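You operate a simulated robot arm through the tools that you are given. There is no shell and no other tool.

Carry out the task below with a simulated two-armed robot. There is one attempt and no reset: what you move stays moved.

Task
Free the red stop, switch on and feed the bench line, then stop, switch off and vent it.
Fine: start the pump first; shut the vent again.
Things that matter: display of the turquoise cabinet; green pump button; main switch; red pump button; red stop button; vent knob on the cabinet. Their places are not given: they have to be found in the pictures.

The check looks at the end state, three seconds after you hand in, the way a careful person would. Anything else that was tipped, shoved, dropped, spilled or broken makes it a failure.

Robot
Two 7-joint arms with two-finger parallel grippers on one trunk that stands fixed in place. Base frame: the origin is at the foot of the trunk, x ahead of it, y to its left, z up. Units: mm, rad, N and s.
The left shoulder is at [50, 168, 982], the right one opposite. With the tool pointing down near the work surface each hand reaches from about 100 to 600 mm from the base axis, measured 20 degrees to its own side. Payload 1.57 kg a hand.
The tool frame of a hand sits at the grasp point between the pads (the TCP): z along the fingers, y along the line on which they close. The tips reach 30 mm beyond it. The gripper opens to 80 mm. The fingers are 17 mm wide and 12 mm thick; the gripper's body (40 by 82 mm) begins 80 mm behind the TCP.
Orientation is that of the tool frame in the base frame, as a unit quaternion [x, y, z, w]. With the fingers straight down and closing along the base's y, the tool's x points along the base's -x, its y along +y and its z along -z.

Tools
- The arms move only by the tool servo_tool. It takes "left_moves", "right_moves" or both (then of equal length, played together; a hand with none holds still); each is text: rows parted by semicolons, each of 7 numbers parted by spaces: the shift along the tool's x, y, z in mm, then the turn, a rotation vector about the tool's x, y, z in rad, then the finger opening in mm, from 0 to 80. In form: x y z ax ay az fingers; .... A call has 1 to 20 rows; each row shifts and turns the commanded pose from where the row before left it, along the tool's axes as they then stand. A row lasts 0.2 s, in which the tool goes at most 50 mm and 0.15 rad; a call with a longer step from one row to the next is refused whole, and so is a gripper value outside its range. A pose out of reach is approached as far as the arm can. The call stops where the force on the tool passes 90 N (or 10 N more than at its start, if that is more) or the arm is blocked; 0.2 s more then pass. The fingers move at their own pace (about 45 mm/s each) and stop on an object; they squeeze with about 40 N. The grip force told is the motor's: it shows also when the fingers shut on nothing. Time passes only in rows, and 0.2 s behind the last, so rows that do not move let the fingers close. It gives the time, the measured TCP pose, the force on the tool (base axes), the opening and the grip force at its end, in the units of the frame above (readings bear some noise), with the torque about the TCP (base axes, N m) and any sound that the robot's microphone picked up.
- Cameras (640 x 400 px; columns grow to the right, rows downward): "scene" is now at [117, -30.8, 1184.7]; the picture's right is [-0.51, -0.86, 0.00], its down [-0.60, 0.36, -0.72] and it looks along [0.62, -0.37, -0.70] (base axes); focal length 261 px, centre (320, 200). "left" rides on the left gripper at [72, 7, -122] in its tool frame; the picture's right is [-0.09, 1.00, 0.00], its down [-0.84, -0.08, -0.54] and it looks along [-0.54, -0.05, 0.84] (tool axes); focal length 238 px, centre (320, 200). "right" rides on the right gripper at [72, -7, -122] in its tool frame; the picture's right is [0.09, 1.00, 0.00], its down [-0.84, 0.08, -0.54] and it looks along [-0.54, 0.05, 0.84] (tool axes); focal length 238 px, centre (320, 200).
- camera(camera): a new picture of that camera. The clock stands still meanwhile.
- raise_lower(by): slides the trunk up (or, below 0, down) by that many mm; the arms and the scene camera ride with it, the base frame stays. It gives what a move gives, with no picture.
- pan_tilt(pan, tilt): turns the head with the scene camera to pan (to the left, within 1.396 rad either way) and tilt (down, from -0.506 to 1.204), counted from straight ahead of the robot. It gives what a move gives.
- locate(camera, pixels): for up to 12 pixels [column, row] of the newest picture of that camera ("zoom" is the newest enlarged one), the place [x, y, z] in the base frame of the surface seen there, good to about 2 mm, but the place of the scene camera against the robot may be out by one fixed shift of up to 18 mm in any direction. The clock stands still meanwhile.
- close_up(camera, box): a new picture of the part [left, top, right, bottom] of that camera's present view, enlarged. The clock stands still meanwhile.
- sign_off(): hands the job in; it is judged then, once.

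Unless the task says otherwise, let go and move clear before handing in.

The tools are called after ">>>" as a command line: name --argument value ..., lists and objects as JSON in quotes. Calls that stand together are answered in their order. servo_tool: Moves the arms, as the interface text tells. Its arguments: {"type":"object","properties":{"left_moves":{"type":"string"},"right_moves":{"type":"string"}},"required":[]} The other tools are called the same way: raise_lower (by) slides the trunk up or down; pan_tilt (pan, tilt) turns the head that bears the scene camera; camera (camera) takes a picture; locate (camera, pixels) gives the place of the surface under pixels of a picture; close_up (camera, box) takes an enlarged picture of a part of a camera's view; sign_off () hands the job in.

At the start:

```text
clock: 0.0
left_tool_pos: [447.7, -5.9, 995.3]
left_tool_rot: [0.0, 1.0, 0.0, -0.001]
left_contact_force: [-0.4, 0.5, -0.1]
left_moment: [0.01, 0.01, 0.0]
left_gripper_width: 80.1
left_grip_force: 0.1
right_tool_pos: [376.0, -419.3, 886.9]
right_tool_rot: [0.0, 1.0, 0.0, 0.0]
right_contact_force: [-0.1, -0.4, 0.1]
right_moment: [0.0, 0.01, -0.02]
right_gripper_width: 80.1
right_grip_force: 0.0
trunk travel left (down, up): [-150.0, 293.0]
head pan, tilt: [-0.536, 0.771]
```

scene: 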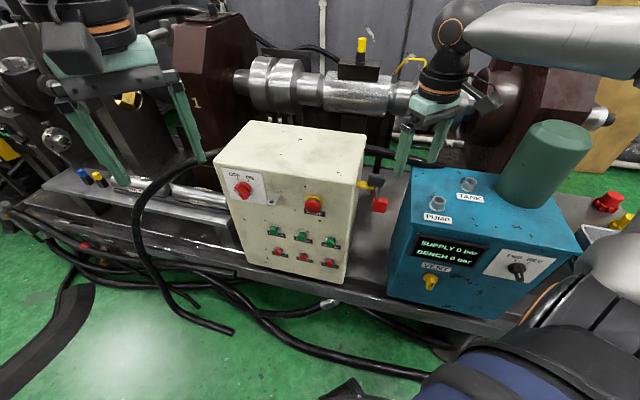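
right: 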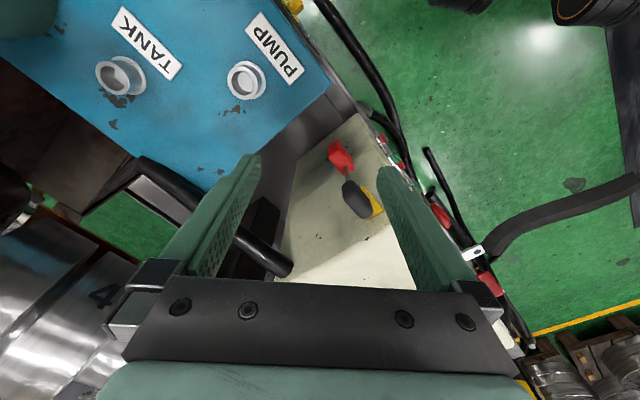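
left: 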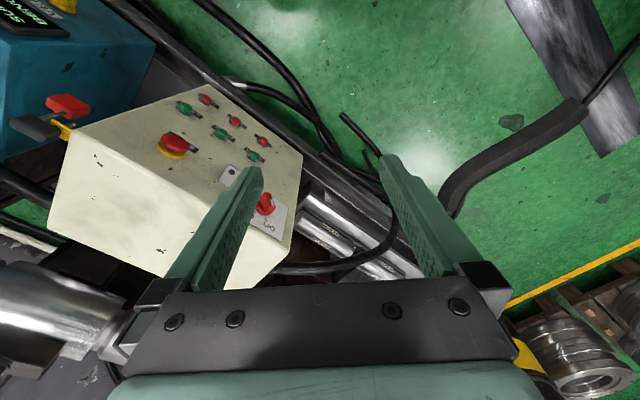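

The scene shows a cream box with a main switch at (243,189), a red stop at (314,203) and green/red buttons around (275-330,230-265). The turquoise cabinet has a display at (450,252) and a vent knob at (430,281). I'll enlarge these to read the labels.

>>> close_up --camera "scene" --box '[210, 120, 390, 290]'

>>> close_up --camera "scene" --box '[380, 150, 600, 320]'

>>> locate --camera "scene" --pixels '[[243, 189], [314, 203], [274, 230], [302, 236], [329, 241], [280, 252], [303, 257], [329, 262], [450, 252], [430, 281], [517, 268], [379, 205]]'

```text
2.35 times, centred on (300, 205) of scene
```

zoom: 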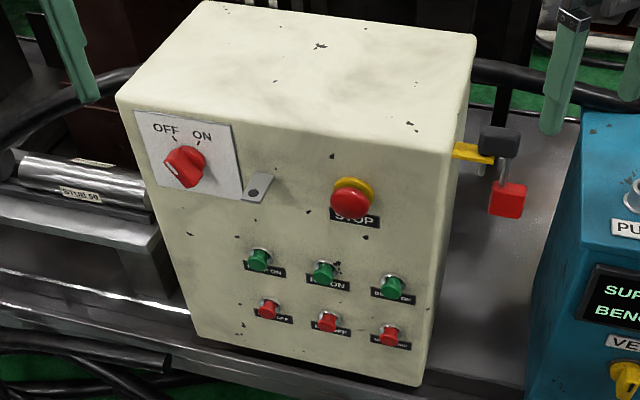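

```text
2.35 times, centred on (490, 235) of scene
```

zoom: 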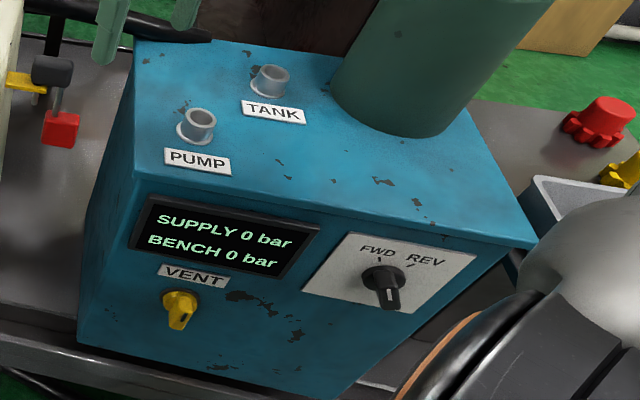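

```text
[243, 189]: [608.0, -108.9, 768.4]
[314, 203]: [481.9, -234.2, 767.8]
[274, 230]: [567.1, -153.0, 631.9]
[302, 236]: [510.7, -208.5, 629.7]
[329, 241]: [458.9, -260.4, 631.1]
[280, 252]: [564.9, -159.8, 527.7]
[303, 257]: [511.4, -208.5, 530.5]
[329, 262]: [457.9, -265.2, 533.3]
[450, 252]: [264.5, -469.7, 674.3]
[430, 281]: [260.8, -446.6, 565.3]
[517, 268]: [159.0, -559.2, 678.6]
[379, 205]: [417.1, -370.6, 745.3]
```

The button labels are too small to read at this zoom, and there is a yellow valve or hasp with a red padlock at about (378,195). I'll zoom in more.

>>> close_up --camera "scene" --box '[262, 220, 342, 270]'

>>> close_up --camera "scene" --box '[340, 160, 404, 220]'

>>> close_up --camera "scene" --box '[220, 165, 340, 220]'

>>> close_up --camera "left" --box '[140, 80, 300, 240]'

```text
8.00 times, centred on (302, 245) of scene
```

zoom: 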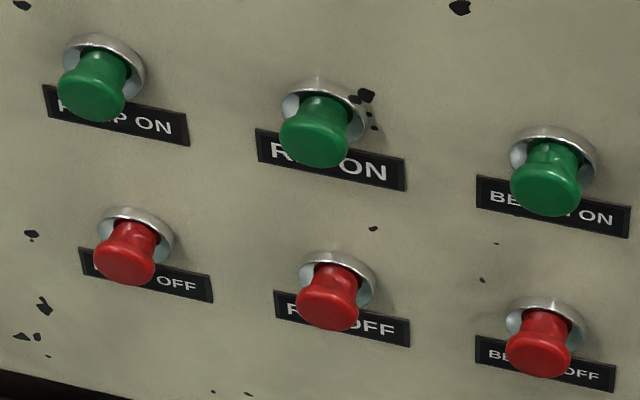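

```text
6.67 times, centred on (372, 190) of scene
```

zoom: 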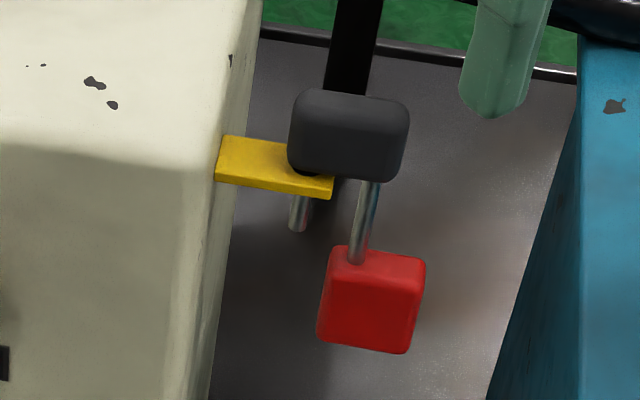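

```text
5.33 times, centred on (280, 192) of scene
```

zoom: 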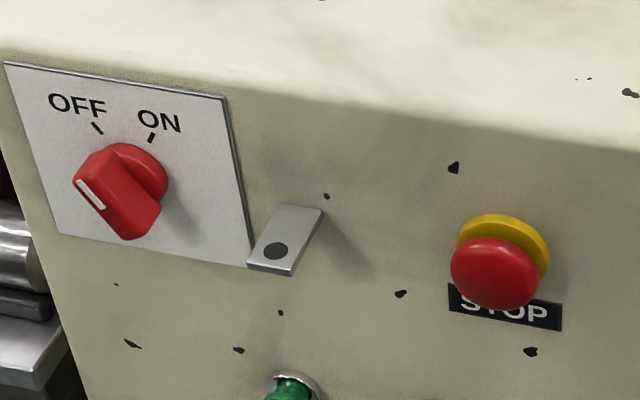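

```text
2.50 times, centred on (220, 160) of left
```

zoom: 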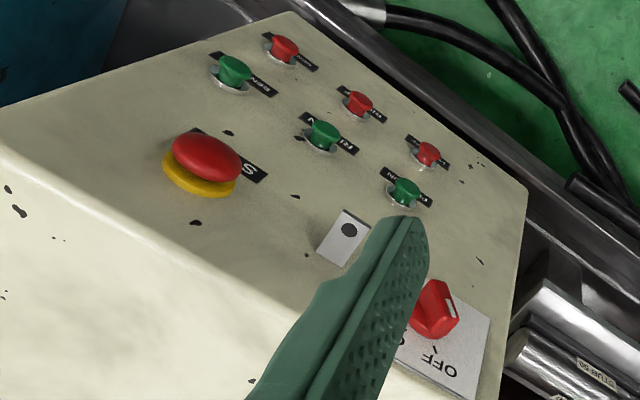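

The columns read PUMP, R?? and BE??, left to right. The stop mushroom sits close to its yellow ring, so it looks latched. I'll measure the same features through the hand cameras, which don't have the scene camera's shift.

>>> locate --camera "left" --pixels '[[172, 140], [256, 155], [221, 132], [185, 108], [262, 140], [235, 121], [206, 99], [267, 203], [249, 187], [285, 160], [270, 245], [90, 150]]'

>>> locate --camera "right" --pixels '[[340, 155], [357, 198], [120, 72], [247, 80], [365, 150], [330, 230]]'

>>> close_up --camera "left" --box '[0, 0, 160, 160]'

>>> close_up --camera "scene" --box '[400, 220, 560, 320]'

```text
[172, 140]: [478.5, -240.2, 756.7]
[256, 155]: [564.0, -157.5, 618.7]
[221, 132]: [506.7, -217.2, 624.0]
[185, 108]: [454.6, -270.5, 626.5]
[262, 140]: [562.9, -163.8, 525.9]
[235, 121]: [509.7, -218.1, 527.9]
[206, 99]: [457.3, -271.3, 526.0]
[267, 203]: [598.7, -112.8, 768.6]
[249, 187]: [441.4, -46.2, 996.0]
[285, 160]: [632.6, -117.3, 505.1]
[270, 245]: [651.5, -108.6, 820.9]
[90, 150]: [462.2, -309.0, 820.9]
```

```text
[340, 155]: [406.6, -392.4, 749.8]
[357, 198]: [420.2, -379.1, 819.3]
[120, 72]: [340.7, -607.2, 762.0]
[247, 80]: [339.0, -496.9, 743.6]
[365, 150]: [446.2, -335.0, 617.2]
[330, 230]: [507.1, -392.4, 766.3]
```

```text
2.50 times, centred on (80, 80) of left
```

zoom: 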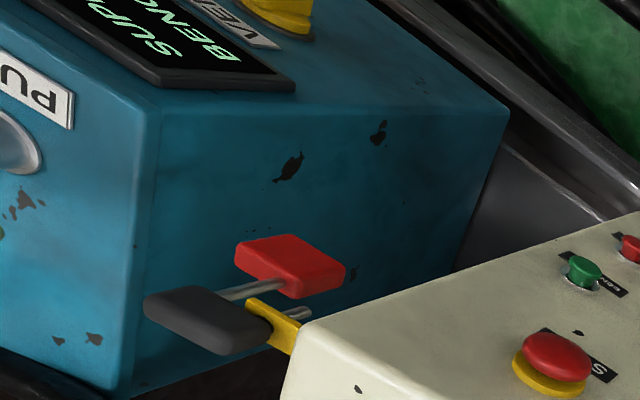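

```text
4.00 times, centred on (480, 270) of scene
```

zoom: 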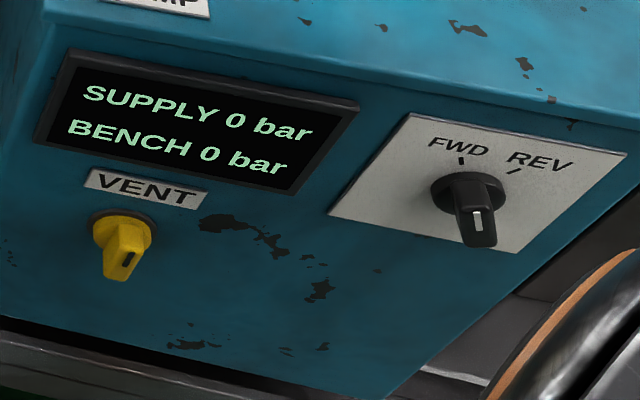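

The hand camera puts the stop at about (478,-240,757) and the pump buttons at about (564,-158,619) and (563,-164,526). The face looks toward (-0.71,0.70,0). I'll turn the left hand in place so its fingers point horizontally at the face.

>>> servo_tool --left_moves "0 0 0 0 0 0.1309 80; 0 0 0 0 0 0.1309 80; 0 0 0 0 0 0.1309 80; 0 0 0 0 0 0.1309 80; 0 0 0 0 0 0.1309 80; 0 0 0 0 0 0.1309 80; 0 0 0 0 -0.1428 0 80; 0 0 0 0 -0.1428 0 80; 0 0 0 0 -0.1428 0 80; 0 0 0 0 -0.1428 0 80; 0 0 0 0 -0.1428 0 80; 0 0 0 0 -0.1428 0 80; 0 0 0 0 -0.1428 0 80; 0 0 0 0 -0.1428 0 80; 0 0 0 0 -0.1428 0 80; 0 0 0 0 -0.1428 0 80; 0 0 0 0 -0.1428 0 80"

>>> camera --camera "left"

>>> camera --camera "scene"

```text
clock: 3.6
left_tool_pos: [447.1, -5.8, 995.0]
left_tool_rot: [0.27, 0.653, -0.271, 0.654]
left_contact_force: [0.0, 0.0, 0.5]
left_moment: [0.0, -0.01, -0.02]
left_gripper_width: 80.0
left_grip_force: 0.0
right_tool_pos: [375.5, -418.2, 886.6]
right_tool_rot: [0.0, 1.0, 0.001, 0.0]
right_contact_force: [0.7, -0.8, -0.8]
right_moment: [-0.01, 0.01, 0.0]
right_gripper_width: 80.1
right_grip_force: 0.1
trunk travel left (down, up): [-150.0, 293.0]
head pan, tilt: [-0.536, 0.771]
```

```text
taken
```

left: 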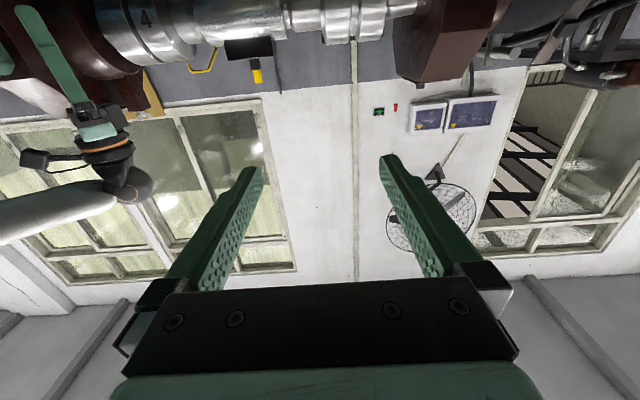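

```text
taken
```

scene: 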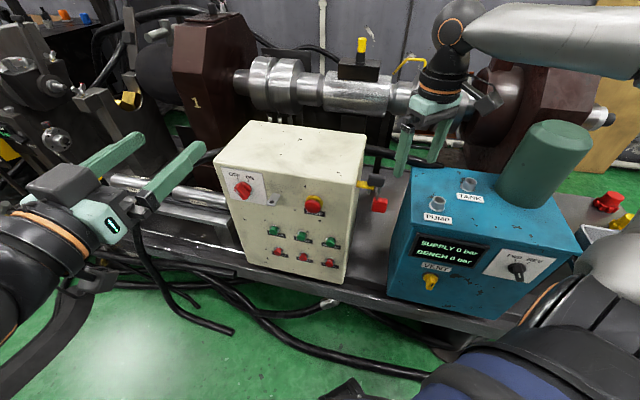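

The left hand now points squarely at the face: tool x is down, y runs along the face toward the main switch, and z goes into it. I'll bring it in front of the stop with about 100 mm of clearance and look again.

>>> servo_tool --left_moves "29.75 -18 7.5 0 0 0 80; 29.75 -18 7.5 0 0 0 80; 29.75 -18 7.5 0 0 0 80; 29.75 -18 7.5 0 0 0 80; 29.75 -18 7.5 0 0 0 80; 29.75 -18 7.5 0 0 0 80; 29.75 -18 7.5 0 0 0 80; 29.75 -18 7.5 0 0 0 80"

>>> camera --camera "left"

>>> camera --camera "scene"

```text
clock: 5.4
left_tool_pos: [433.0, -42.7, 935.6]
left_tool_rot: [0.271, 0.653, -0.271, 0.653]
left_contact_force: [-0.3, -0.5, -0.1]
left_moment: [0.02, 0.01, 0.01]
left_gripper_width: 80.1
left_grip_force: 0.0
left hand out of reach, approached as far as the arm can: row 3, 4, 5, 6, 7, 8
right_tool_pos: [376.2, -418.0, 887.6]
right_tool_rot: [0.0, 1.0, 0.0, 0.0]
right_contact_force: [-0.3, -0.2, -0.1]
right_moment: [-0.01, 0.02, 0.01]
right_gripper_width: 80.1
right_grip_force: 0.1
trunk travel left (down, up): [-150.0, 293.0]
head pan, tilt: [-0.536, 0.771]
```

```text
taken
```

left: 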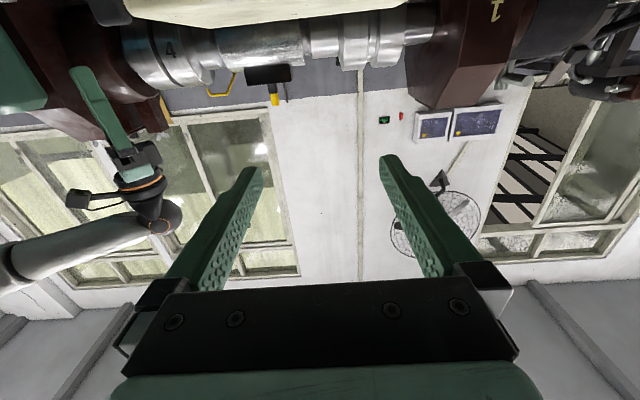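

```text
taken
```

scene: 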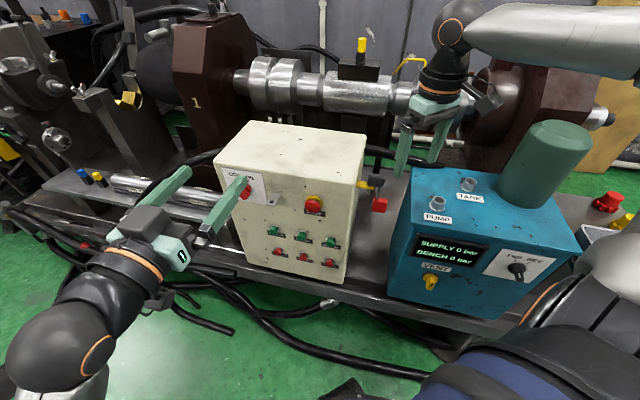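

Rows 3 to 8 were refused as out of reach, at TCP (433,-43,936). I'll probe which direction is the limit, starting with a null row and then moving backward.

>>> servo_tool --left_moves "0 0 0 0 0 0 80"

>>> servo_tool --left_moves "30 0 0 0 0 0 80"

```text
clock: 5.8
left_tool_pos: [433.6, -42.9, 935.9]
left_tool_rot: [0.271, 0.653, -0.271, 0.653]
left_contact_force: [0.7, -0.3, 1.0]
left_moment: [-0.02, 0.02, 0.01]
left_gripper_width: 79.9
left_grip_force: 0.0
right_tool_pos: [375.4, -418.2, 887.9]
right_tool_rot: [0.0, 1.0, 0.0, 0.0]
right_contact_force: [0.0, -0.2, 0.2]
right_moment: [-0.01, 0.0, -0.03]
right_gripper_width: 80.1
right_grip_force: 0.0
trunk travel left (down, up): [-150.0, 293.0]
head pan, tilt: [-0.536, 0.771]
```

```text
clock: 6.2
left_tool_pos: [432.4, -43.3, 925.7]
left_tool_rot: [0.271, 0.654, -0.271, 0.652]
left_contact_force: [0.3, -0.7, -0.1]
left_moment: [-0.02, 0.0, 0.0]
left_gripper_width: 80.0
left_grip_force: 0.1
left hand out of reach, approached as far as the arm can: row 1
right_tool_pos: [376.1, -419.4, 885.9]
right_tool_rot: [0.0, 1.0, 0.0, 0.0]
right_contact_force: [0.2, 1.5, 1.0]
right_moment: [-0.01, -0.03, 0.03]
right_gripper_width: 79.9
right_grip_force: 0.2
trunk travel left (down, up): [-150.0, 293.0]
head pan, tilt: [-0.536, 0.771]
```

The limit is downward, which is probably a wrist joint. I'll lift the right hand clear so the trunk can be lowered, and at the same time roll the left hand 90° to test a different wrist posture.

>>> servo_tool --left_moves "-10 0 -10 0 0 0 80; 0 0 0 0 0 -0.1428 80; 0 0 0 0 0 -0.1428 80; 0 0 0 0 0 -0.1428 80; 0 0 0 0 0 -0.1428 80; 0 0 0 0 0 -0.1428 80; 0 0 0 0 0 -0.1428 80; 0 0 0 0 0 -0.1428 80; 0 0 0 0 0 -0.1428 80; 0 0 0 0 0 -0.1428 80; 0 0 0 0 0 -0.1428 80; 0 0 0 0 0 -0.1428 80" --right_moves "0 0 -30 0 0 0 80; 0 0 -35 0 0 0 80; 0 0 -35 0 0 0 80; 0 0 -35 0 0 0 80; 0 0 -35 0 0 0 80; 20 0 0 0 0 0 80; 20 0 0 0 0 0 80; 20 0 0 0 0 0 80; 20 0 0 0 0 0 80; 0 0 0 0 0 0 80; 0 0 0 0 0 0 80; 0 0 0 0 0 0 80"

>>> camera --camera "scene"

```text
clock: 8.8
left_tool_pos: [425.8, -33.7, 936.5]
left_tool_rot: [0.271, -0.652, 0.654, -0.27]
left_contact_force: [-0.1, 0.2, 0.7]
left_moment: [0.02, 0.02, 0.0]
left_gripper_width: 79.7
left_grip_force: 0.0
right_tool_pos: [296.7, -418.6, 1057.8]
right_tool_rot: [0.0, 1.0, -0.001, 0.0]
right_contact_force: [0.4, 0.5, 0.1]
right_moment: [0.0, -0.04, 0.02]
right_gripper_width: 79.8
right_grip_force: 0.1
trunk travel left (down, up): [-150.0, 293.0]
head pan, tilt: [-0.536, 0.771]
```

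```text
taken
```

scene: 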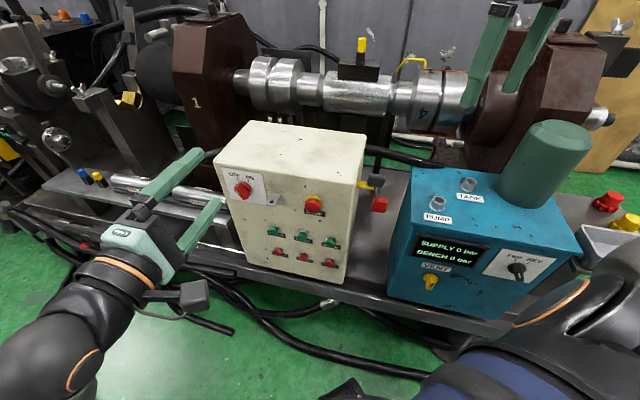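

The roll worked: the fingers now close vertically and the camera is on the right-hand side. Now to test descending in this posture.

>>> servo_tool --left_moves "0 25 0 0 0 0 80; 0 25 0 0 0 0 80; 0 25 0 0 0 0 80; 0 25 0 0 0 0 80; 0 25 0 0 0 0 80; 0 25 0 0 0 0 80"

```text
clock: 10.2
left_tool_pos: [425.6, -33.4, 785.9]
left_tool_rot: [0.271, -0.653, 0.653, -0.27]
left_contact_force: [0.2, 0.5, 0.1]
left_moment: [0.0, 0.04, -0.01]
left_gripper_width: 80.0
left_grip_force: 0.1
right_tool_pos: [296.6, -420.0, 1056.2]
right_tool_rot: [0.001, 1.0, 0.0, 0.0]
right_contact_force: [0.7, 0.8, 0.3]
right_moment: [0.02, -0.01, -0.02]
right_gripper_width: 79.8
right_grip_force: 0.1
trunk travel left (down, up): [-150.0, 293.0]
head pan, tilt: [-0.536, 0.771]
```

This posture descends freely, to z = 786. Next I'll go in front of the stop and look.

>>> servo_tool --left_moves "27.2 7.3 10 0 0 0 80; 27.2 7.3 10 0 0 0 80; 27.2 7.3 10 0 0 0 80; 27.2 7.1 10 0 0 0 80; 0 0 10 0 0 0 80"

>>> camera --camera "left"

>>> camera --camera "scene"

```text
clock: 11.1
left_tool_pos: [414.8, -73.5, 747.6]
left_tool_rot: [-0.203, 0.692, -0.602, 0.343]
left_contact_force: [-0.6, 0.5, -0.7]
left_moment: [0.02, -0.04, 0.0]
left_gripper_width: 80.1
left_grip_force: 0.0
right_tool_pos: [297.2, -418.2, 1056.8]
right_tool_rot: [-0.001, 1.0, 0.0, 0.0]
right_contact_force: [-0.5, 0.3, -1.0]
right_moment: [-0.04, 0.0, -0.01]
right_gripper_width: 79.7
right_grip_force: 0.0
trunk travel left (down, up): [-150.0, 293.0]
head pan, tilt: [-0.536, 0.771]
stopped in row 4 (left hand): the arm was blocked; the commanded pose is now the measured one
```

```text
taken
```

left: 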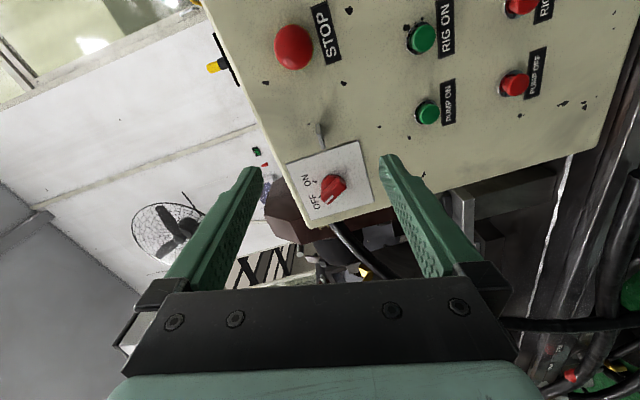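

```text
taken
```

scene: 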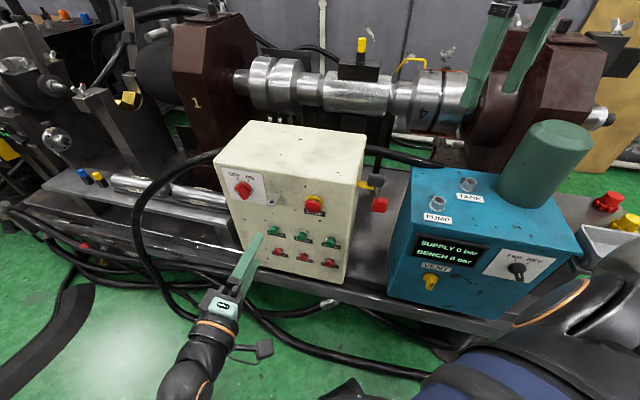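

The stop, RIG ON and PUMP ON are readable in the left picture, but the arm was blocked in row 4 and the tool rolled about 13°. I'll turn the head to see what the left arm is touching.

>>> pan_tilt --pan 0.2 --tilt 1.1

>>> camera --camera "scene"

```text
clock: 12.2
left_tool_pos: [414.9, -72.0, 748.4]
left_tool_rot: [-0.203, 0.69, -0.604, 0.344]
left_contact_force: [-0.6, 0.3, -0.4]
left_moment: [-0.03, 0.02, 0.0]
left_gripper_width: 80.2
left_grip_force: 0.1
right_tool_pos: [296.6, -419.0, 1057.5]
right_tool_rot: [0.0, 1.0, 0.0, 0.0]
right_contact_force: [0.3, -0.1, 0.5]
right_moment: [-0.02, 0.02, -0.01]
right_gripper_width: 80.0
right_grip_force: 0.0
trunk travel left (down, up): [-150.0, 293.0]
head pan, tilt: [0.201, 1.1]
```

```text
taken
```

scene: 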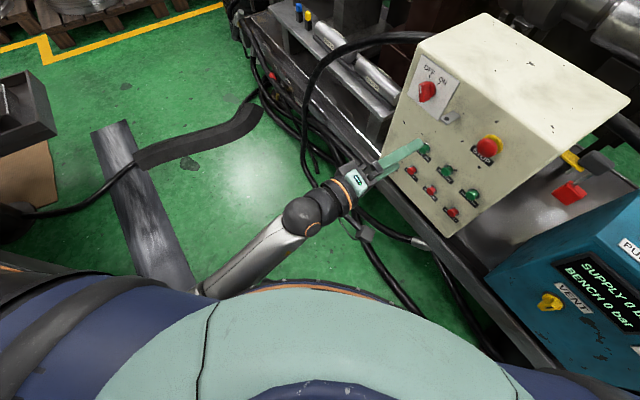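

The left forearm is tucked against the torso, visible at (260,250) to (310,215), and that's what blocked it. I'll back out and up, then try the opposite roll so the elbow swings outward.

>>> servo_tool --left_moves "-15 -10 -10 0 0 0 80; -15 -20 -10 0 0 0 80; -10 -25 -10 0 0 0 80; 0 -25 0 0 0 0 80; 0 -25 0 0 0 0 80; 0 -25 0 0 0 0 80; 0 -25 0 0 0 0 80; 0 -25 0 0 0 0 80"

>>> camera --camera "scene"

```text
clock: 13.3
left_tool_pos: [433.7, -19.8, 749.0]
left_tool_rot: [-0.222, 0.758, -0.519, 0.327]
left_contact_force: [-0.6, -1.0, 0.1]
left_moment: [-0.02, 0.01, 0.0]
left_gripper_width: 79.8
left_grip_force: 0.1
right_tool_pos: [297.0, -419.7, 1056.7]
right_tool_rot: [-0.001, 1.0, 0.0, 0.0]
right_contact_force: [-0.3, 0.7, -0.5]
right_moment: [0.01, 0.03, 0.0]
right_gripper_width: 80.2
right_grip_force: 0.1
trunk travel left (down, up): [-150.0, 293.0]
head pan, tilt: [0.201, 1.1]
stopped in row 5 (left hand): the arm was blocked; the commanded pose is now the measured one
```

```text
taken
```

scene: 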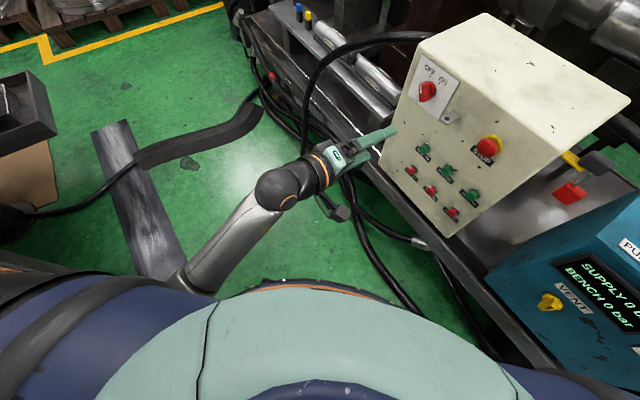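

It's still jammed, with the tool now pitched slightly down. I'll try moving outward, away from the chest.

>>> servo_tool --left_moves "-15 4 1 0 0 0 80; -15 4 1 0 0 0 80; -15 4 1 0 0 0 80; -15 4 1 0 0 0 80"

>>> camera --camera "scene"

```text
clock: 14.3
left_tool_pos: [478.3, 23.5, 749.3]
left_tool_rot: [-0.222, 0.757, -0.52, 0.326]
left_contact_force: [1.2, 0.2, -0.1]
left_moment: [-0.03, -0.04, 0.02]
left_gripper_width: 80.1
left_grip_force: 0.1
right_tool_pos: [295.9, -419.2, 1058.7]
right_tool_rot: [0.0, 1.0, -0.001, 0.0]
right_contact_force: [0.0, 0.0, 0.2]
right_moment: [0.03, 0.0, -0.01]
right_gripper_width: 80.2
right_grip_force: 0.1
trunk travel left (down, up): [-150.0, 293.0]
head pan, tilt: [0.201, 1.1]
```

```text
taken
```

scene: 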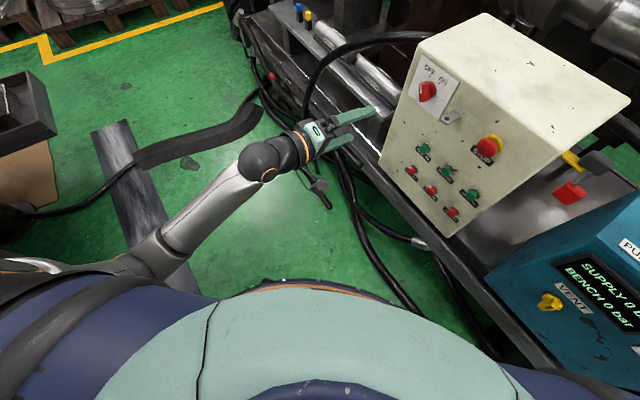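

It's free again at (478,24,749). I'll raise the trunk so the arm hangs more extended and the elbow stays off the torso, and square the tool up again.

>>> raise_lower --by 150

>>> servo_tool --left_moves "0 0 0 0.086 0.009 -0.089 80; 0 0 0 0.086 0.009 -0.089 80; 0 0 0 0.086 0.009 -0.089 80; 0 0 0 0 0 0 80"

>>> camera --camera "scene"

```text
clock: 16.1
left_tool_pos: [477.6, 24.5, 900.1]
left_tool_rot: [-0.222, 0.757, -0.521, 0.326]
left_contact_force: [-0.3, 0.0, 0.4]
left_moment: [-0.01, 0.01, -0.04]
left_gripper_width: 80.2
left_grip_force: 0.0
right_tool_pos: [296.5, -420.1, 1206.7]
right_tool_rot: [0.0, 1.0, 0.0, 0.001]
right_contact_force: [-0.6, 0.0, -0.2]
right_moment: [-0.03, 0.0, 0.01]
right_gripper_width: 79.8
right_grip_force: 0.0
trunk travel left (down, up): [-300.0, 143.0]
head pan, tilt: [0.201, 1.1]
```

```text
clock: 17.1
left_tool_pos: [477.2, 24.1, 900.3]
left_tool_rot: [0.271, -0.652, 0.656, -0.269]
left_contact_force: [-0.4, -0.2, 0.0]
left_moment: [-0.01, 0.01, -0.03]
left_gripper_width: 80.0
left_grip_force: 0.0
right_tool_pos: [296.9, -418.5, 1208.0]
right_tool_rot: [0.0, 1.0, 0.0, 0.0]
right_contact_force: [0.4, 0.2, 0.8]
right_moment: [0.02, 0.0, 0.01]
right_gripper_width: 80.0
right_grip_force: 0.0
trunk travel left (down, up): [-300.0, 143.0]
head pan, tilt: [0.201, 1.1]
```

```text
taken
```

scene: 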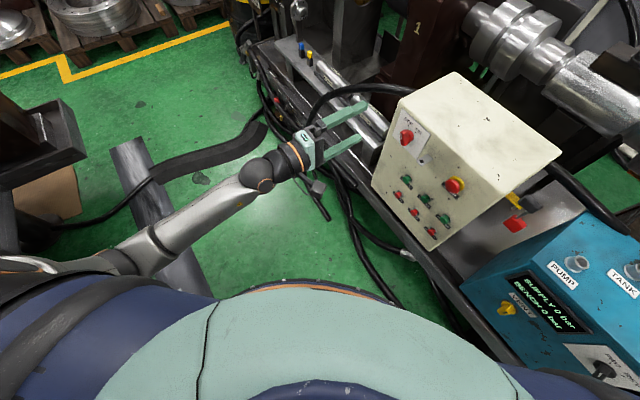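

The tool is square again at u≈354, f≈320, z=900, where u is along the face and f is into it. I'll extend forward first, then slide over to the stop and down.

>>> servo_tool --left_moves "0 0 30 0 0 0 80; 0 0 30 0 0 0 80; 0 0 25 0 0 0 80; 20 24 0 0 0 0 80; 20 24 0 0 0 0 80; 20 24 0 0 0 0 80; 20 24 0 0 0 0 80; 20 24 0 0 0 0 80; 20 23 0 0 0 0 80; 22 0 0 0 0 0 80; 22 0 0 0 0 0 80; 22 0 0 0 0 0 80"

>>> camera --camera "left"

>>> camera --camera "scene"

```text
clock: 19.7
left_tool_pos: [420.4, -152.3, 756.1]
left_tool_rot: [-0.262, 0.656, -0.648, 0.286]
left_contact_force: [-0.3, -0.8, 0.2]
left_moment: [0.03, -0.02, 0.01]
left_gripper_width: 80.0
left_grip_force: 0.1
right_tool_pos: [297.0, -418.6, 1207.1]
right_tool_rot: [0.0, 1.0, -0.001, 0.001]
right_contact_force: [0.1, -0.3, 0.9]
right_moment: [0.04, 0.03, -0.01]
right_gripper_width: 80.2
right_grip_force: 0.0
trunk travel left (down, up): [-300.0, 143.0]
head pan, tilt: [0.201, 1.1]
```

```text
taken
```

left: 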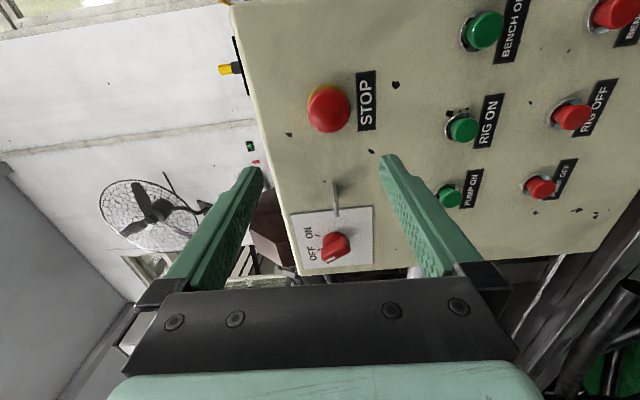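

```text
taken
```

scene: 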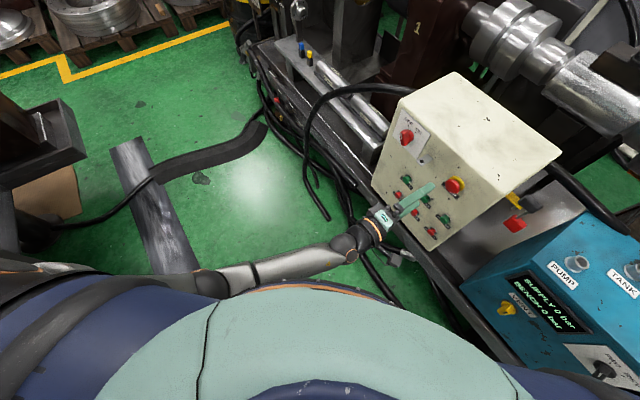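

The hand reached u≈190 rather than 168, with a slight roll, so it's near the jam again. I'll use this good view to measure everything on the panel.

>>> locate --camera "left" --pixels '[[328, 109], [463, 129], [449, 196], [540, 187], [335, 247], [320, 205], [397, 86], [372, 151], [336, 185], [483, 31], [365, 225], [317, 262]]'

>>> close_up --camera "left" --box '[280, 60, 420, 280]'

```text
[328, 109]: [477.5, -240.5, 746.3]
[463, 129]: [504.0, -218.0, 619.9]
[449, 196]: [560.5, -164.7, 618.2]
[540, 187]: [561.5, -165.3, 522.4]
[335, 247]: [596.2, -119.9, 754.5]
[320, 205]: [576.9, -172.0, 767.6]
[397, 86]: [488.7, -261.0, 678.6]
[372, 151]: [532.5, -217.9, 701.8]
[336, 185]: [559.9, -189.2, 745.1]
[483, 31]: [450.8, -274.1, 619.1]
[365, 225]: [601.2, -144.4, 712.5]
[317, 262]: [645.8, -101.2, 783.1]
```

```text
1.82 times, centred on (350, 170) of left
```

zoom: 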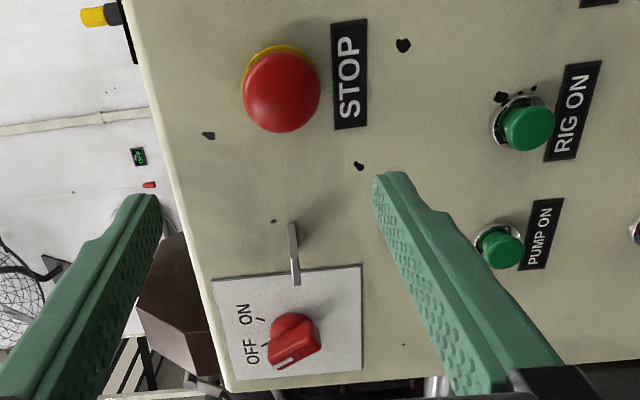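

Hand-camera fixes: face at f≈530, stop cap centre u≈168, z≈750, f≈508, switch u≈338, z≈760, and pump buttons u≈282, z≈620/524. I'll raise the trunk the rest of the way so the arm is straighter for the stop.

>>> raise_lower --by 140

>>> servo_tool --left_moves "0 0 0 0 0 0 80; 0 0 0 0 0 0 80"

>>> camera --camera "scene"

```text
clock: 21.3
left_tool_pos: [420.1, -154.2, 895.1]
left_tool_rot: [-0.261, 0.657, -0.647, 0.284]
left_contact_force: [-0.7, 0.7, 0.3]
left_moment: [-0.04, -0.01, -0.04]
left_gripper_width: 80.2
left_grip_force: 0.0
right_tool_pos: [295.2, -419.4, 1347.2]
right_tool_rot: [0.0, 1.0, 0.0, 0.0]
right_contact_force: [0.1, 0.2, -0.1]
right_moment: [0.03, 0.01, 0.02]
right_gripper_width: 79.9
right_grip_force: 0.1
trunk travel left (down, up): [-440.0, 3.0]
head pan, tilt: [0.201, 1.1]
```

```text
clock: 21.9
left_tool_pos: [421.8, -154.6, 895.2]
left_tool_rot: [-0.26, 0.657, -0.648, 0.285]
left_contact_force: [0.1, 0.7, -0.5]
left_moment: [-0.02, 0.0, -0.01]
left_gripper_width: 80.2
left_grip_force: 0.1
right_tool_pos: [295.6, -418.5, 1346.7]
right_tool_rot: [0.0, 1.0, 0.0, 0.0]
right_contact_force: [-0.1, -0.3, 0.4]
right_moment: [-0.02, 0.03, 0.01]
right_gripper_width: 79.9
right_grip_force: 0.0
trunk travel left (down, up): [-440.0, 3.0]
head pan, tilt: [0.201, 1.1]
```

```text
taken
```

scene: 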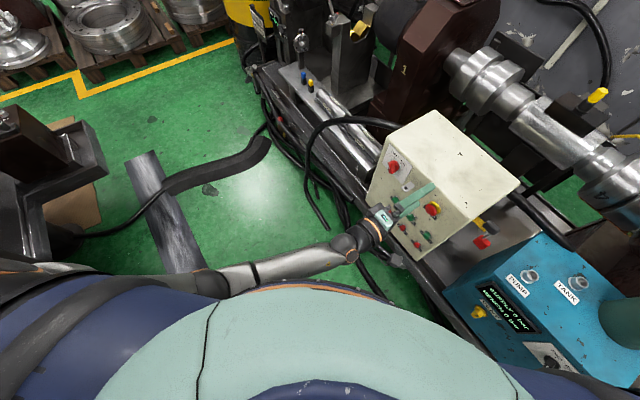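

Clear at z = 895. I'll descend at this u and see whether the elbow stays clear.

>>> servo_tool --left_moves "0 24 0 0 0 0 80; 0 24 0 0 0 0 80; 0 24 0 0 0 0 80; 0 24 0 0 0 0 80; 0 24 0 0 0 0 80; 0 24 0 0 0 0 80; 10 0 0 0 0 0 80; 10 0 0 0 0 0 80; 0 0 0 0 0 0 80"

>>> camera --camera "scene"

>>> camera --camera "left"

```text
clock: 22.9
left_tool_pos: [415.3, -53.0, 734.6]
left_tool_rot: [-0.272, 0.704, -0.58, 0.307]
left_contact_force: [-0.7, 0.3, 0.4]
left_moment: [-0.02, 0.0, 0.0]
left_gripper_width: 80.1
left_grip_force: 0.1
right_tool_pos: [295.1, -418.5, 1347.7]
right_tool_rot: [-0.001, 1.0, 0.0, 0.0]
right_contact_force: [0.5, -0.3, -0.2]
right_moment: [0.0, -0.04, -0.07]
right_gripper_width: 80.2
right_grip_force: 0.0
trunk travel left (down, up): [-440.0, 3.0]
head pan, tilt: [0.201, 1.1]
stopped in row 4 (left hand): the arm was blocked; the commanded pose is now the measured one
```

```text
taken
```

scene: 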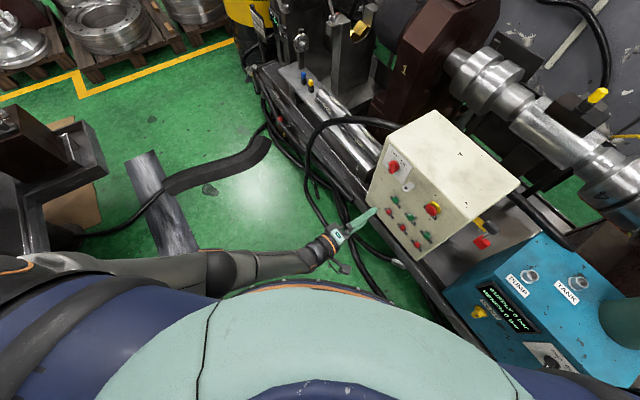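

```text
taken
```

left: 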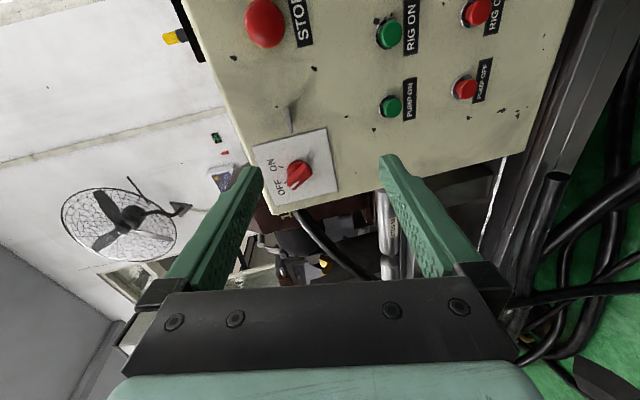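

The forearm again ended up against the chest, visible at (230,270) to (330,245). With tool x pointing right the elbow is forced inward, so I want tool x pointing left or up instead. I'll move out and up before re-rolling.

>>> servo_tool --left_moves "-20 0 0 0 0 0 80; -20 0 0 0 0 0 80; -20 0 0 0 0 0 80; -20 0 0 0 0 0 80; -20 0 0 0 0 0 80; 0 -35 0 0 0 0 80; 0 -35 0 0 0 0 80; 0 -35 0 0 0 0 80; 0 -35 0 0 0 0 80; 0 -35 0 0 0 0 80; 0 -35 0 0 0 0 80; 0 -35 0 0 0 0 80; 0 -35 0 0 0 0 80; 0 -35 0 0 0 0 80; 0 -35 0 0 0 0 80"

>>> camera --camera "scene"

```text
clock: 26.1
left_tool_pos: [492.6, -40.8, 1090.1]
left_tool_rot: [-0.274, 0.704, -0.58, 0.306]
left_contact_force: [-0.1, -0.5, 0.3]
left_moment: [-0.02, -0.01, -0.03]
left_gripper_width: 80.0
left_grip_force: 0.1
right_tool_pos: [297.3, -419.1, 1347.3]
right_tool_rot: [0.0, 1.0, 0.001, 0.0]
right_contact_force: [-0.1, -0.2, 0.7]
right_moment: [0.0, 0.01, 0.02]
right_gripper_width: 79.9
right_grip_force: 0.0
trunk travel left (down, up): [-440.0, 3.0]
head pan, tilt: [0.201, 1.1]
```

```text
taken
```

scene: 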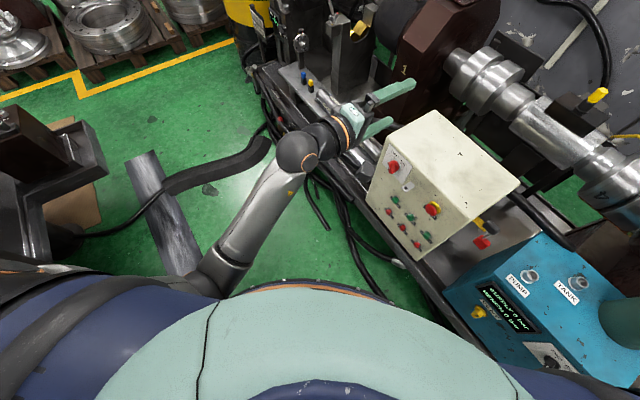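

Clear at z = 1090. I'll continue rolling the same way, another 90°, to bring tool x up and see whether the arm follows.

>>> servo_tool --left_moves "0 0 0 0 0 -0.1428 80; 0 0 0 0 0 -0.1428 80; 0 0 0 0 0 -0.1428 80; 0 0 0 0 0 -0.1428 80; 0 0 0 0 0 -0.1428 80; 0 0 0 0 0 -0.1428 80; 0 0 0 0 0 -0.1428 80; 0 0 0 0 0 -0.1428 80; 0 0 0 0 0 -0.1428 80; 0 0 0 0 0 -0.1428 80; 0 0 0 0 0 -0.1428 80"

>>> camera --camera "scene"

```text
clock: 28.6
left_tool_pos: [501.2, -5.9, 1062.9]
left_tool_rot: [0.698, -0.346, 0.612, 0.133]
left_contact_force: [-0.4, -0.4, 0.4]
left_moment: [0.01, 0.02, 0.01]
left_gripper_width: 80.3
left_grip_force: 0.0
right_tool_pos: [295.4, -418.9, 1346.8]
right_tool_rot: [-0.001, 1.0, 0.001, 0.0]
right_contact_force: [0.9, -0.1, -0.4]
right_moment: [0.0, 0.01, 0.03]
right_gripper_width: 80.0
right_grip_force: 0.1
trunk travel left (down, up): [-440.0, 3.0]
head pan, tilt: [0.201, 1.1]
stopped in row 11 (left hand): the arm was blocked; the commanded pose is now the measured one
```

```text
taken
```

scene: 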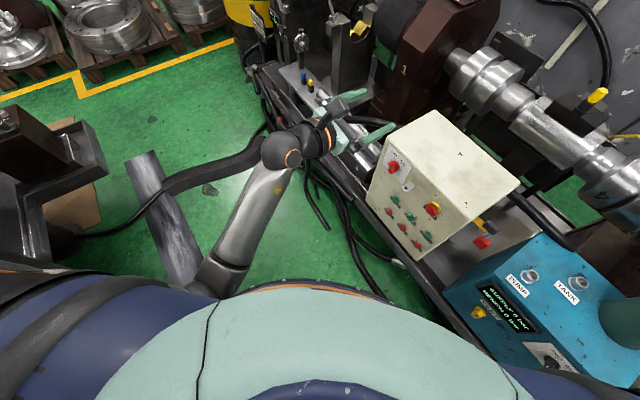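

It's nearly there: tool x is close to up and the tool axis is slightly low. I'll finish squaring it with a small correction.

>>> servo_tool --left_moves "0 0 0 -0.028 0.076 -0.077 80; 0 0 0 -0.028 0.076 -0.077 80; 0 0 0 -0.028 0.076 -0.077 80; 0 0 0 0 0 0 80; 0 0 0 0 0 0 80"

>>> camera --camera "scene"

```text
clock: 29.8
left_tool_pos: [499.3, -6.6, 1062.4]
left_tool_rot: [0.653, -0.271, 0.652, 0.272]
left_contact_force: [0.2, 0.4, 0.7]
left_moment: [-0.03, 0.0, -0.03]
left_gripper_width: 79.9
left_grip_force: 0.1
right_tool_pos: [297.2, -419.7, 1348.1]
right_tool_rot: [0.0, 1.0, 0.0, 0.0]
right_contact_force: [0.1, 0.2, 1.0]
right_moment: [0.0, -0.02, -0.01]
right_gripper_width: 80.0
right_grip_force: 0.1
trunk travel left (down, up): [-440.0, 3.0]
head pan, tilt: [0.201, 1.1]
```

```text
taken
```

scene: 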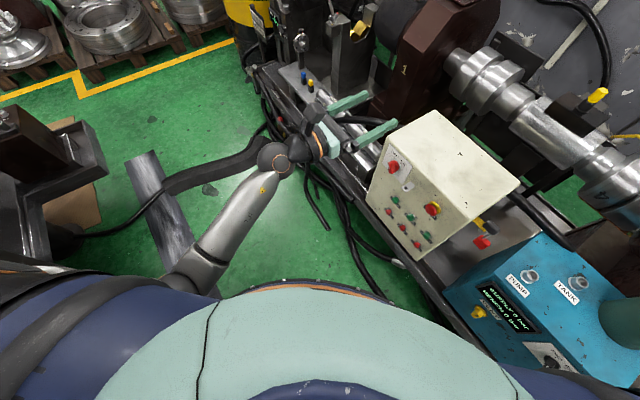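

The tool is exact with x up, so the camera is above the hand. I'll move across to the stop's column and partly down, in steps.

>>> servo_tool --left_moves "0 0 14 0 0 0 80; 0 0 14 0 0 0 80; 0 0 14 0 0 0 80; 0 30 0 0 0 0 80; 0 30 0 0 0 0 80; 0 30 0 0 0 0 80; 0 30 0 0 0 0 80; 0 30 0 0 0 0 80; 0 30 0 0 0 0 80; -27 0 0 0 0 0 80; -27 0 0 0 0 0 80; -27 0 0 0 0 0 80; -27 0 0 0 0 0 80; -27 0 0 0 0 0 80; -27 0 0 0 0 0 80"

>>> camera --camera "scene"

>>> camera --camera "left"

```text
clock: 31.4
left_tool_pos: [488.2, -64.2, 1050.3]
left_tool_rot: [0.641, -0.335, 0.664, 0.188]
left_contact_force: [-0.5, 0.2, -0.7]
left_moment: [0.01, -0.02, -0.02]
left_gripper_width: 79.9
left_grip_force: 0.1
right_tool_pos: [296.6, -419.1, 1346.9]
right_tool_rot: [-0.001, 1.0, 0.0, -0.001]
right_contact_force: [0.8, 0.6, 0.6]
right_moment: [0.02, -0.02, 0.06]
right_gripper_width: 79.9
right_grip_force: 0.0
trunk travel left (down, up): [-440.0, 3.0]
head pan, tilt: [0.201, 1.1]
stopped in row 7 (left hand): the arm was blocked; the commanded pose is now the measured one
```

```text
taken
```

scene: 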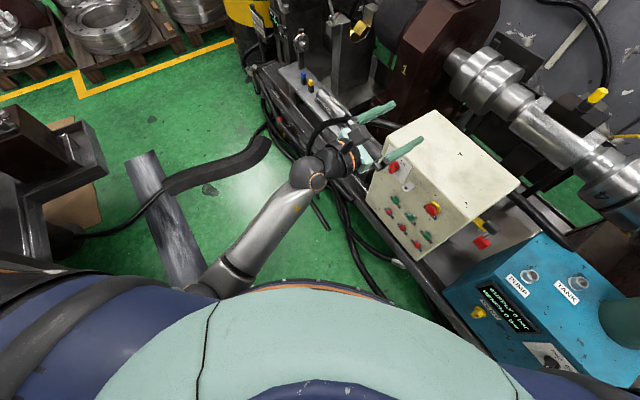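

```text
taken
```

left: 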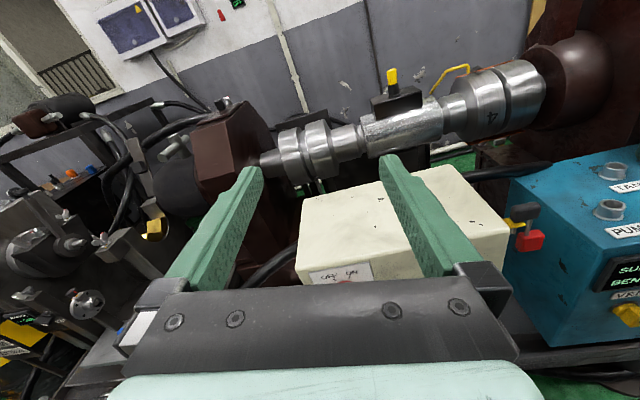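

Blocked again, with the elbow low at the chest (about (230,280)). The plan is to go back up, return to the starting wrist posture, lower the trunk, and re-approach with tool x pointing left so the elbow stays out on the left. First, move out and up.

>>> servo_tool --left_moves "0 -20 0 0 0 0 80; 0 -20 0 0 0 0 80; 0 -20 0 0 0 0 80; 0 -20 0 0 0 0 80; 40 0 0 0 0 0 80; 40 0 0 0 0 0 80; 40 0 0 0 0 0 80; 40 0 0 0 0 0 80; 40 0 0 0 0 0 80"

```text
clock: 33.4
left_tool_pos: [519.5, -45.9, 1265.2]
left_tool_rot: [0.641, -0.334, 0.664, 0.19]
left_contact_force: [-0.7, 0.1, -1.2]
left_moment: [0.0, -0.01, 0.01]
left_gripper_width: 79.9
left_grip_force: 0.0
right_tool_pos: [296.4, -418.6, 1347.7]
right_tool_rot: [0.0, 1.0, 0.0, 0.001]
right_contact_force: [-0.6, 0.3, 0.6]
right_moment: [0.0, 0.0, 0.02]
right_gripper_width: 79.9
right_grip_force: 0.0
trunk travel left (down, up): [-440.0, 3.0]
head pan, tilt: [0.201, 1.1]
```

At z = 1265 with the orientation almost square. I'll roll back the way I came: +90° first, then check.

>>> servo_tool --left_moves "0 0 0 0 0 0.1428 80; 0 0 0 0 0 0.1428 80; 0 0 0 0 0 0.1428 80; 0 0 0 0 0 0.1428 80; 0 0 0 0 0 0.1428 80; 0 0 0 0 0 0.1428 80; 0 0 0 0 0 0.1428 80; 0 0 0 0 0 0.1428 80; 0 0 0 0 0 0.1428 80; 0 0 0 0 0 0.1428 80; 0 0 0 0 0 0.1428 80; 0 0 0 0 0 0 80"

>>> camera --camera "scene"

```text
clock: 36.0
left_tool_pos: [520.6, -45.2, 1261.4]
left_tool_rot: [-0.216, 0.691, -0.603, 0.337]
left_contact_force: [0.4, 0.3, 0.0]
left_moment: [0.0, 0.01, 0.04]
left_gripper_width: 80.0
left_grip_force: 0.0
right_tool_pos: [295.9, -418.3, 1346.3]
right_tool_rot: [0.0, 1.0, 0.001, 0.0]
right_contact_force: [0.2, 0.9, -0.6]
right_moment: [-0.03, 0.03, 0.02]
right_gripper_width: 80.1
right_grip_force: 0.0
trunk travel left (down, up): [-440.0, 3.0]
head pan, tilt: [0.201, 1.1]
```

```text
taken
```

scene: 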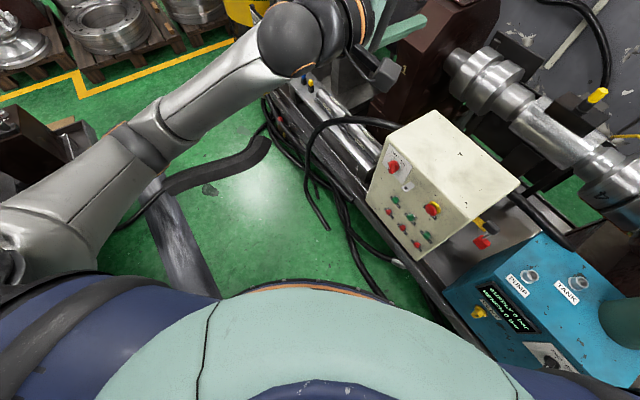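

The elbow is now clearly out to the left, near (150,140). I'll keep rolling: another 90° to x down.

>>> servo_tool --left_moves "0 0 0 0 0 0.1428 80; 0 0 0 0 0 0.1428 80; 0 0 0 0 0 0.1428 80; 0 0 0 0 0 0.1428 80; 0 0 0 0 0 0.1428 80; 0 0 0 0 0 0.1428 80; 0 0 0 0 0 0.1428 80; 0 0 0 0 0 0.1428 80; 0 0 0 0 0 0.1428 80; 0 0 0 0 0 0.1428 80; 0 0 0 0 0 0.1428 80; 0 0 0 0 0 0 80"

>>> camera --camera "scene"

```text
clock: 38.6
left_tool_pos: [520.9, -44.5, 1262.2]
left_tool_rot: [0.335, 0.642, -0.188, 0.664]
left_contact_force: [0.2, -0.3, -0.4]
left_moment: [-0.01, 0.0, -0.03]
left_gripper_width: 79.9
left_grip_force: 0.0
right_tool_pos: [296.7, -418.6, 1347.2]
right_tool_rot: [0.0, 1.0, 0.0, 0.0]
right_contact_force: [0.1, -0.6, 0.3]
right_moment: [0.02, 0.0, -0.01]
right_gripper_width: 79.8
right_grip_force: 0.2
trunk travel left (down, up): [-440.0, 3.0]
head pan, tilt: [0.201, 1.1]
```

```text
taken
```

scene: 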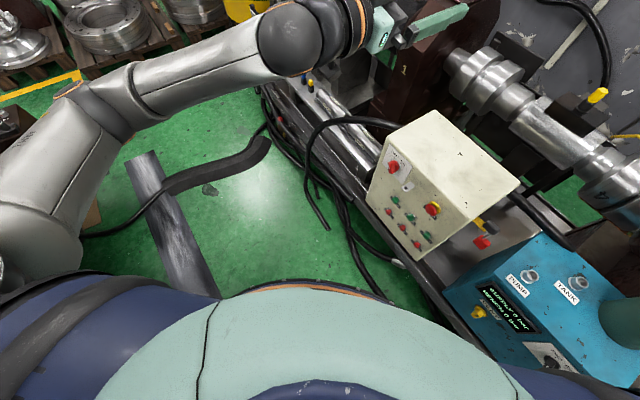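

The elbow keeps moving outward and up. Continue another 90° so tool x points left.

>>> servo_tool --left_moves "0 0 0 0 0 0.1428 80; 0 0 0 0 0 0.1428 80; 0 0 0 0 0 0.1428 80; 0 0 0 0 0 0.1428 80; 0 0 0 0 0 0.1428 80; 0 0 0 0 0 0.1428 80; 0 0 0 0 0 0.1428 80; 0 0 0 0 0 0.1428 80; 0 0 0 0 0 0.1428 80; 0 0 0 0 0 0.1428 80; 0 0 0 0 0 0.1428 80; 0 0 0 0 0 0 80"

>>> camera --camera "scene"

```text
clock: 41.2
left_tool_pos: [542.0, -0.3, 1258.0]
left_tool_rot: [0.552, 0.47, 0.083, 0.684]
left_contact_force: [-0.6, -1.4, -0.6]
left_moment: [0.01, 0.0, -0.01]
left_gripper_width: 80.0
left_grip_force: 0.2
left hand out of reach, approached as far as the arm can: row 6, 7, 8, 9, 10, 11
right_tool_pos: [296.2, -418.1, 1348.1]
right_tool_rot: [-0.001, 1.0, -0.001, 0.0]
right_contact_force: [-0.6, 0.2, 0.3]
right_moment: [0.02, -0.01, -0.02]
right_gripper_width: 80.2
right_grip_force: 0.0
trunk travel left (down, up): [-440.0, 3.0]
head pan, tilt: [0.201, 1.1]
```

```text
taken
```

scene: 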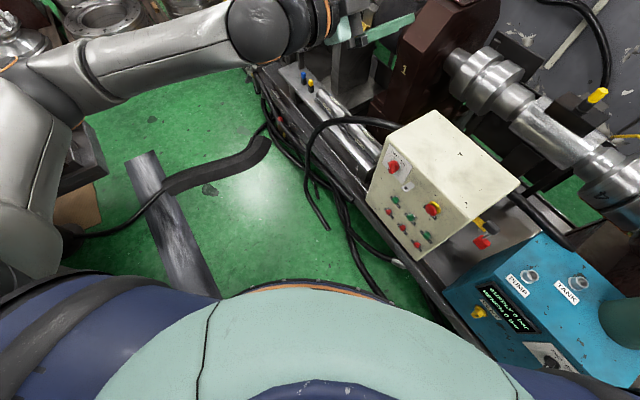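

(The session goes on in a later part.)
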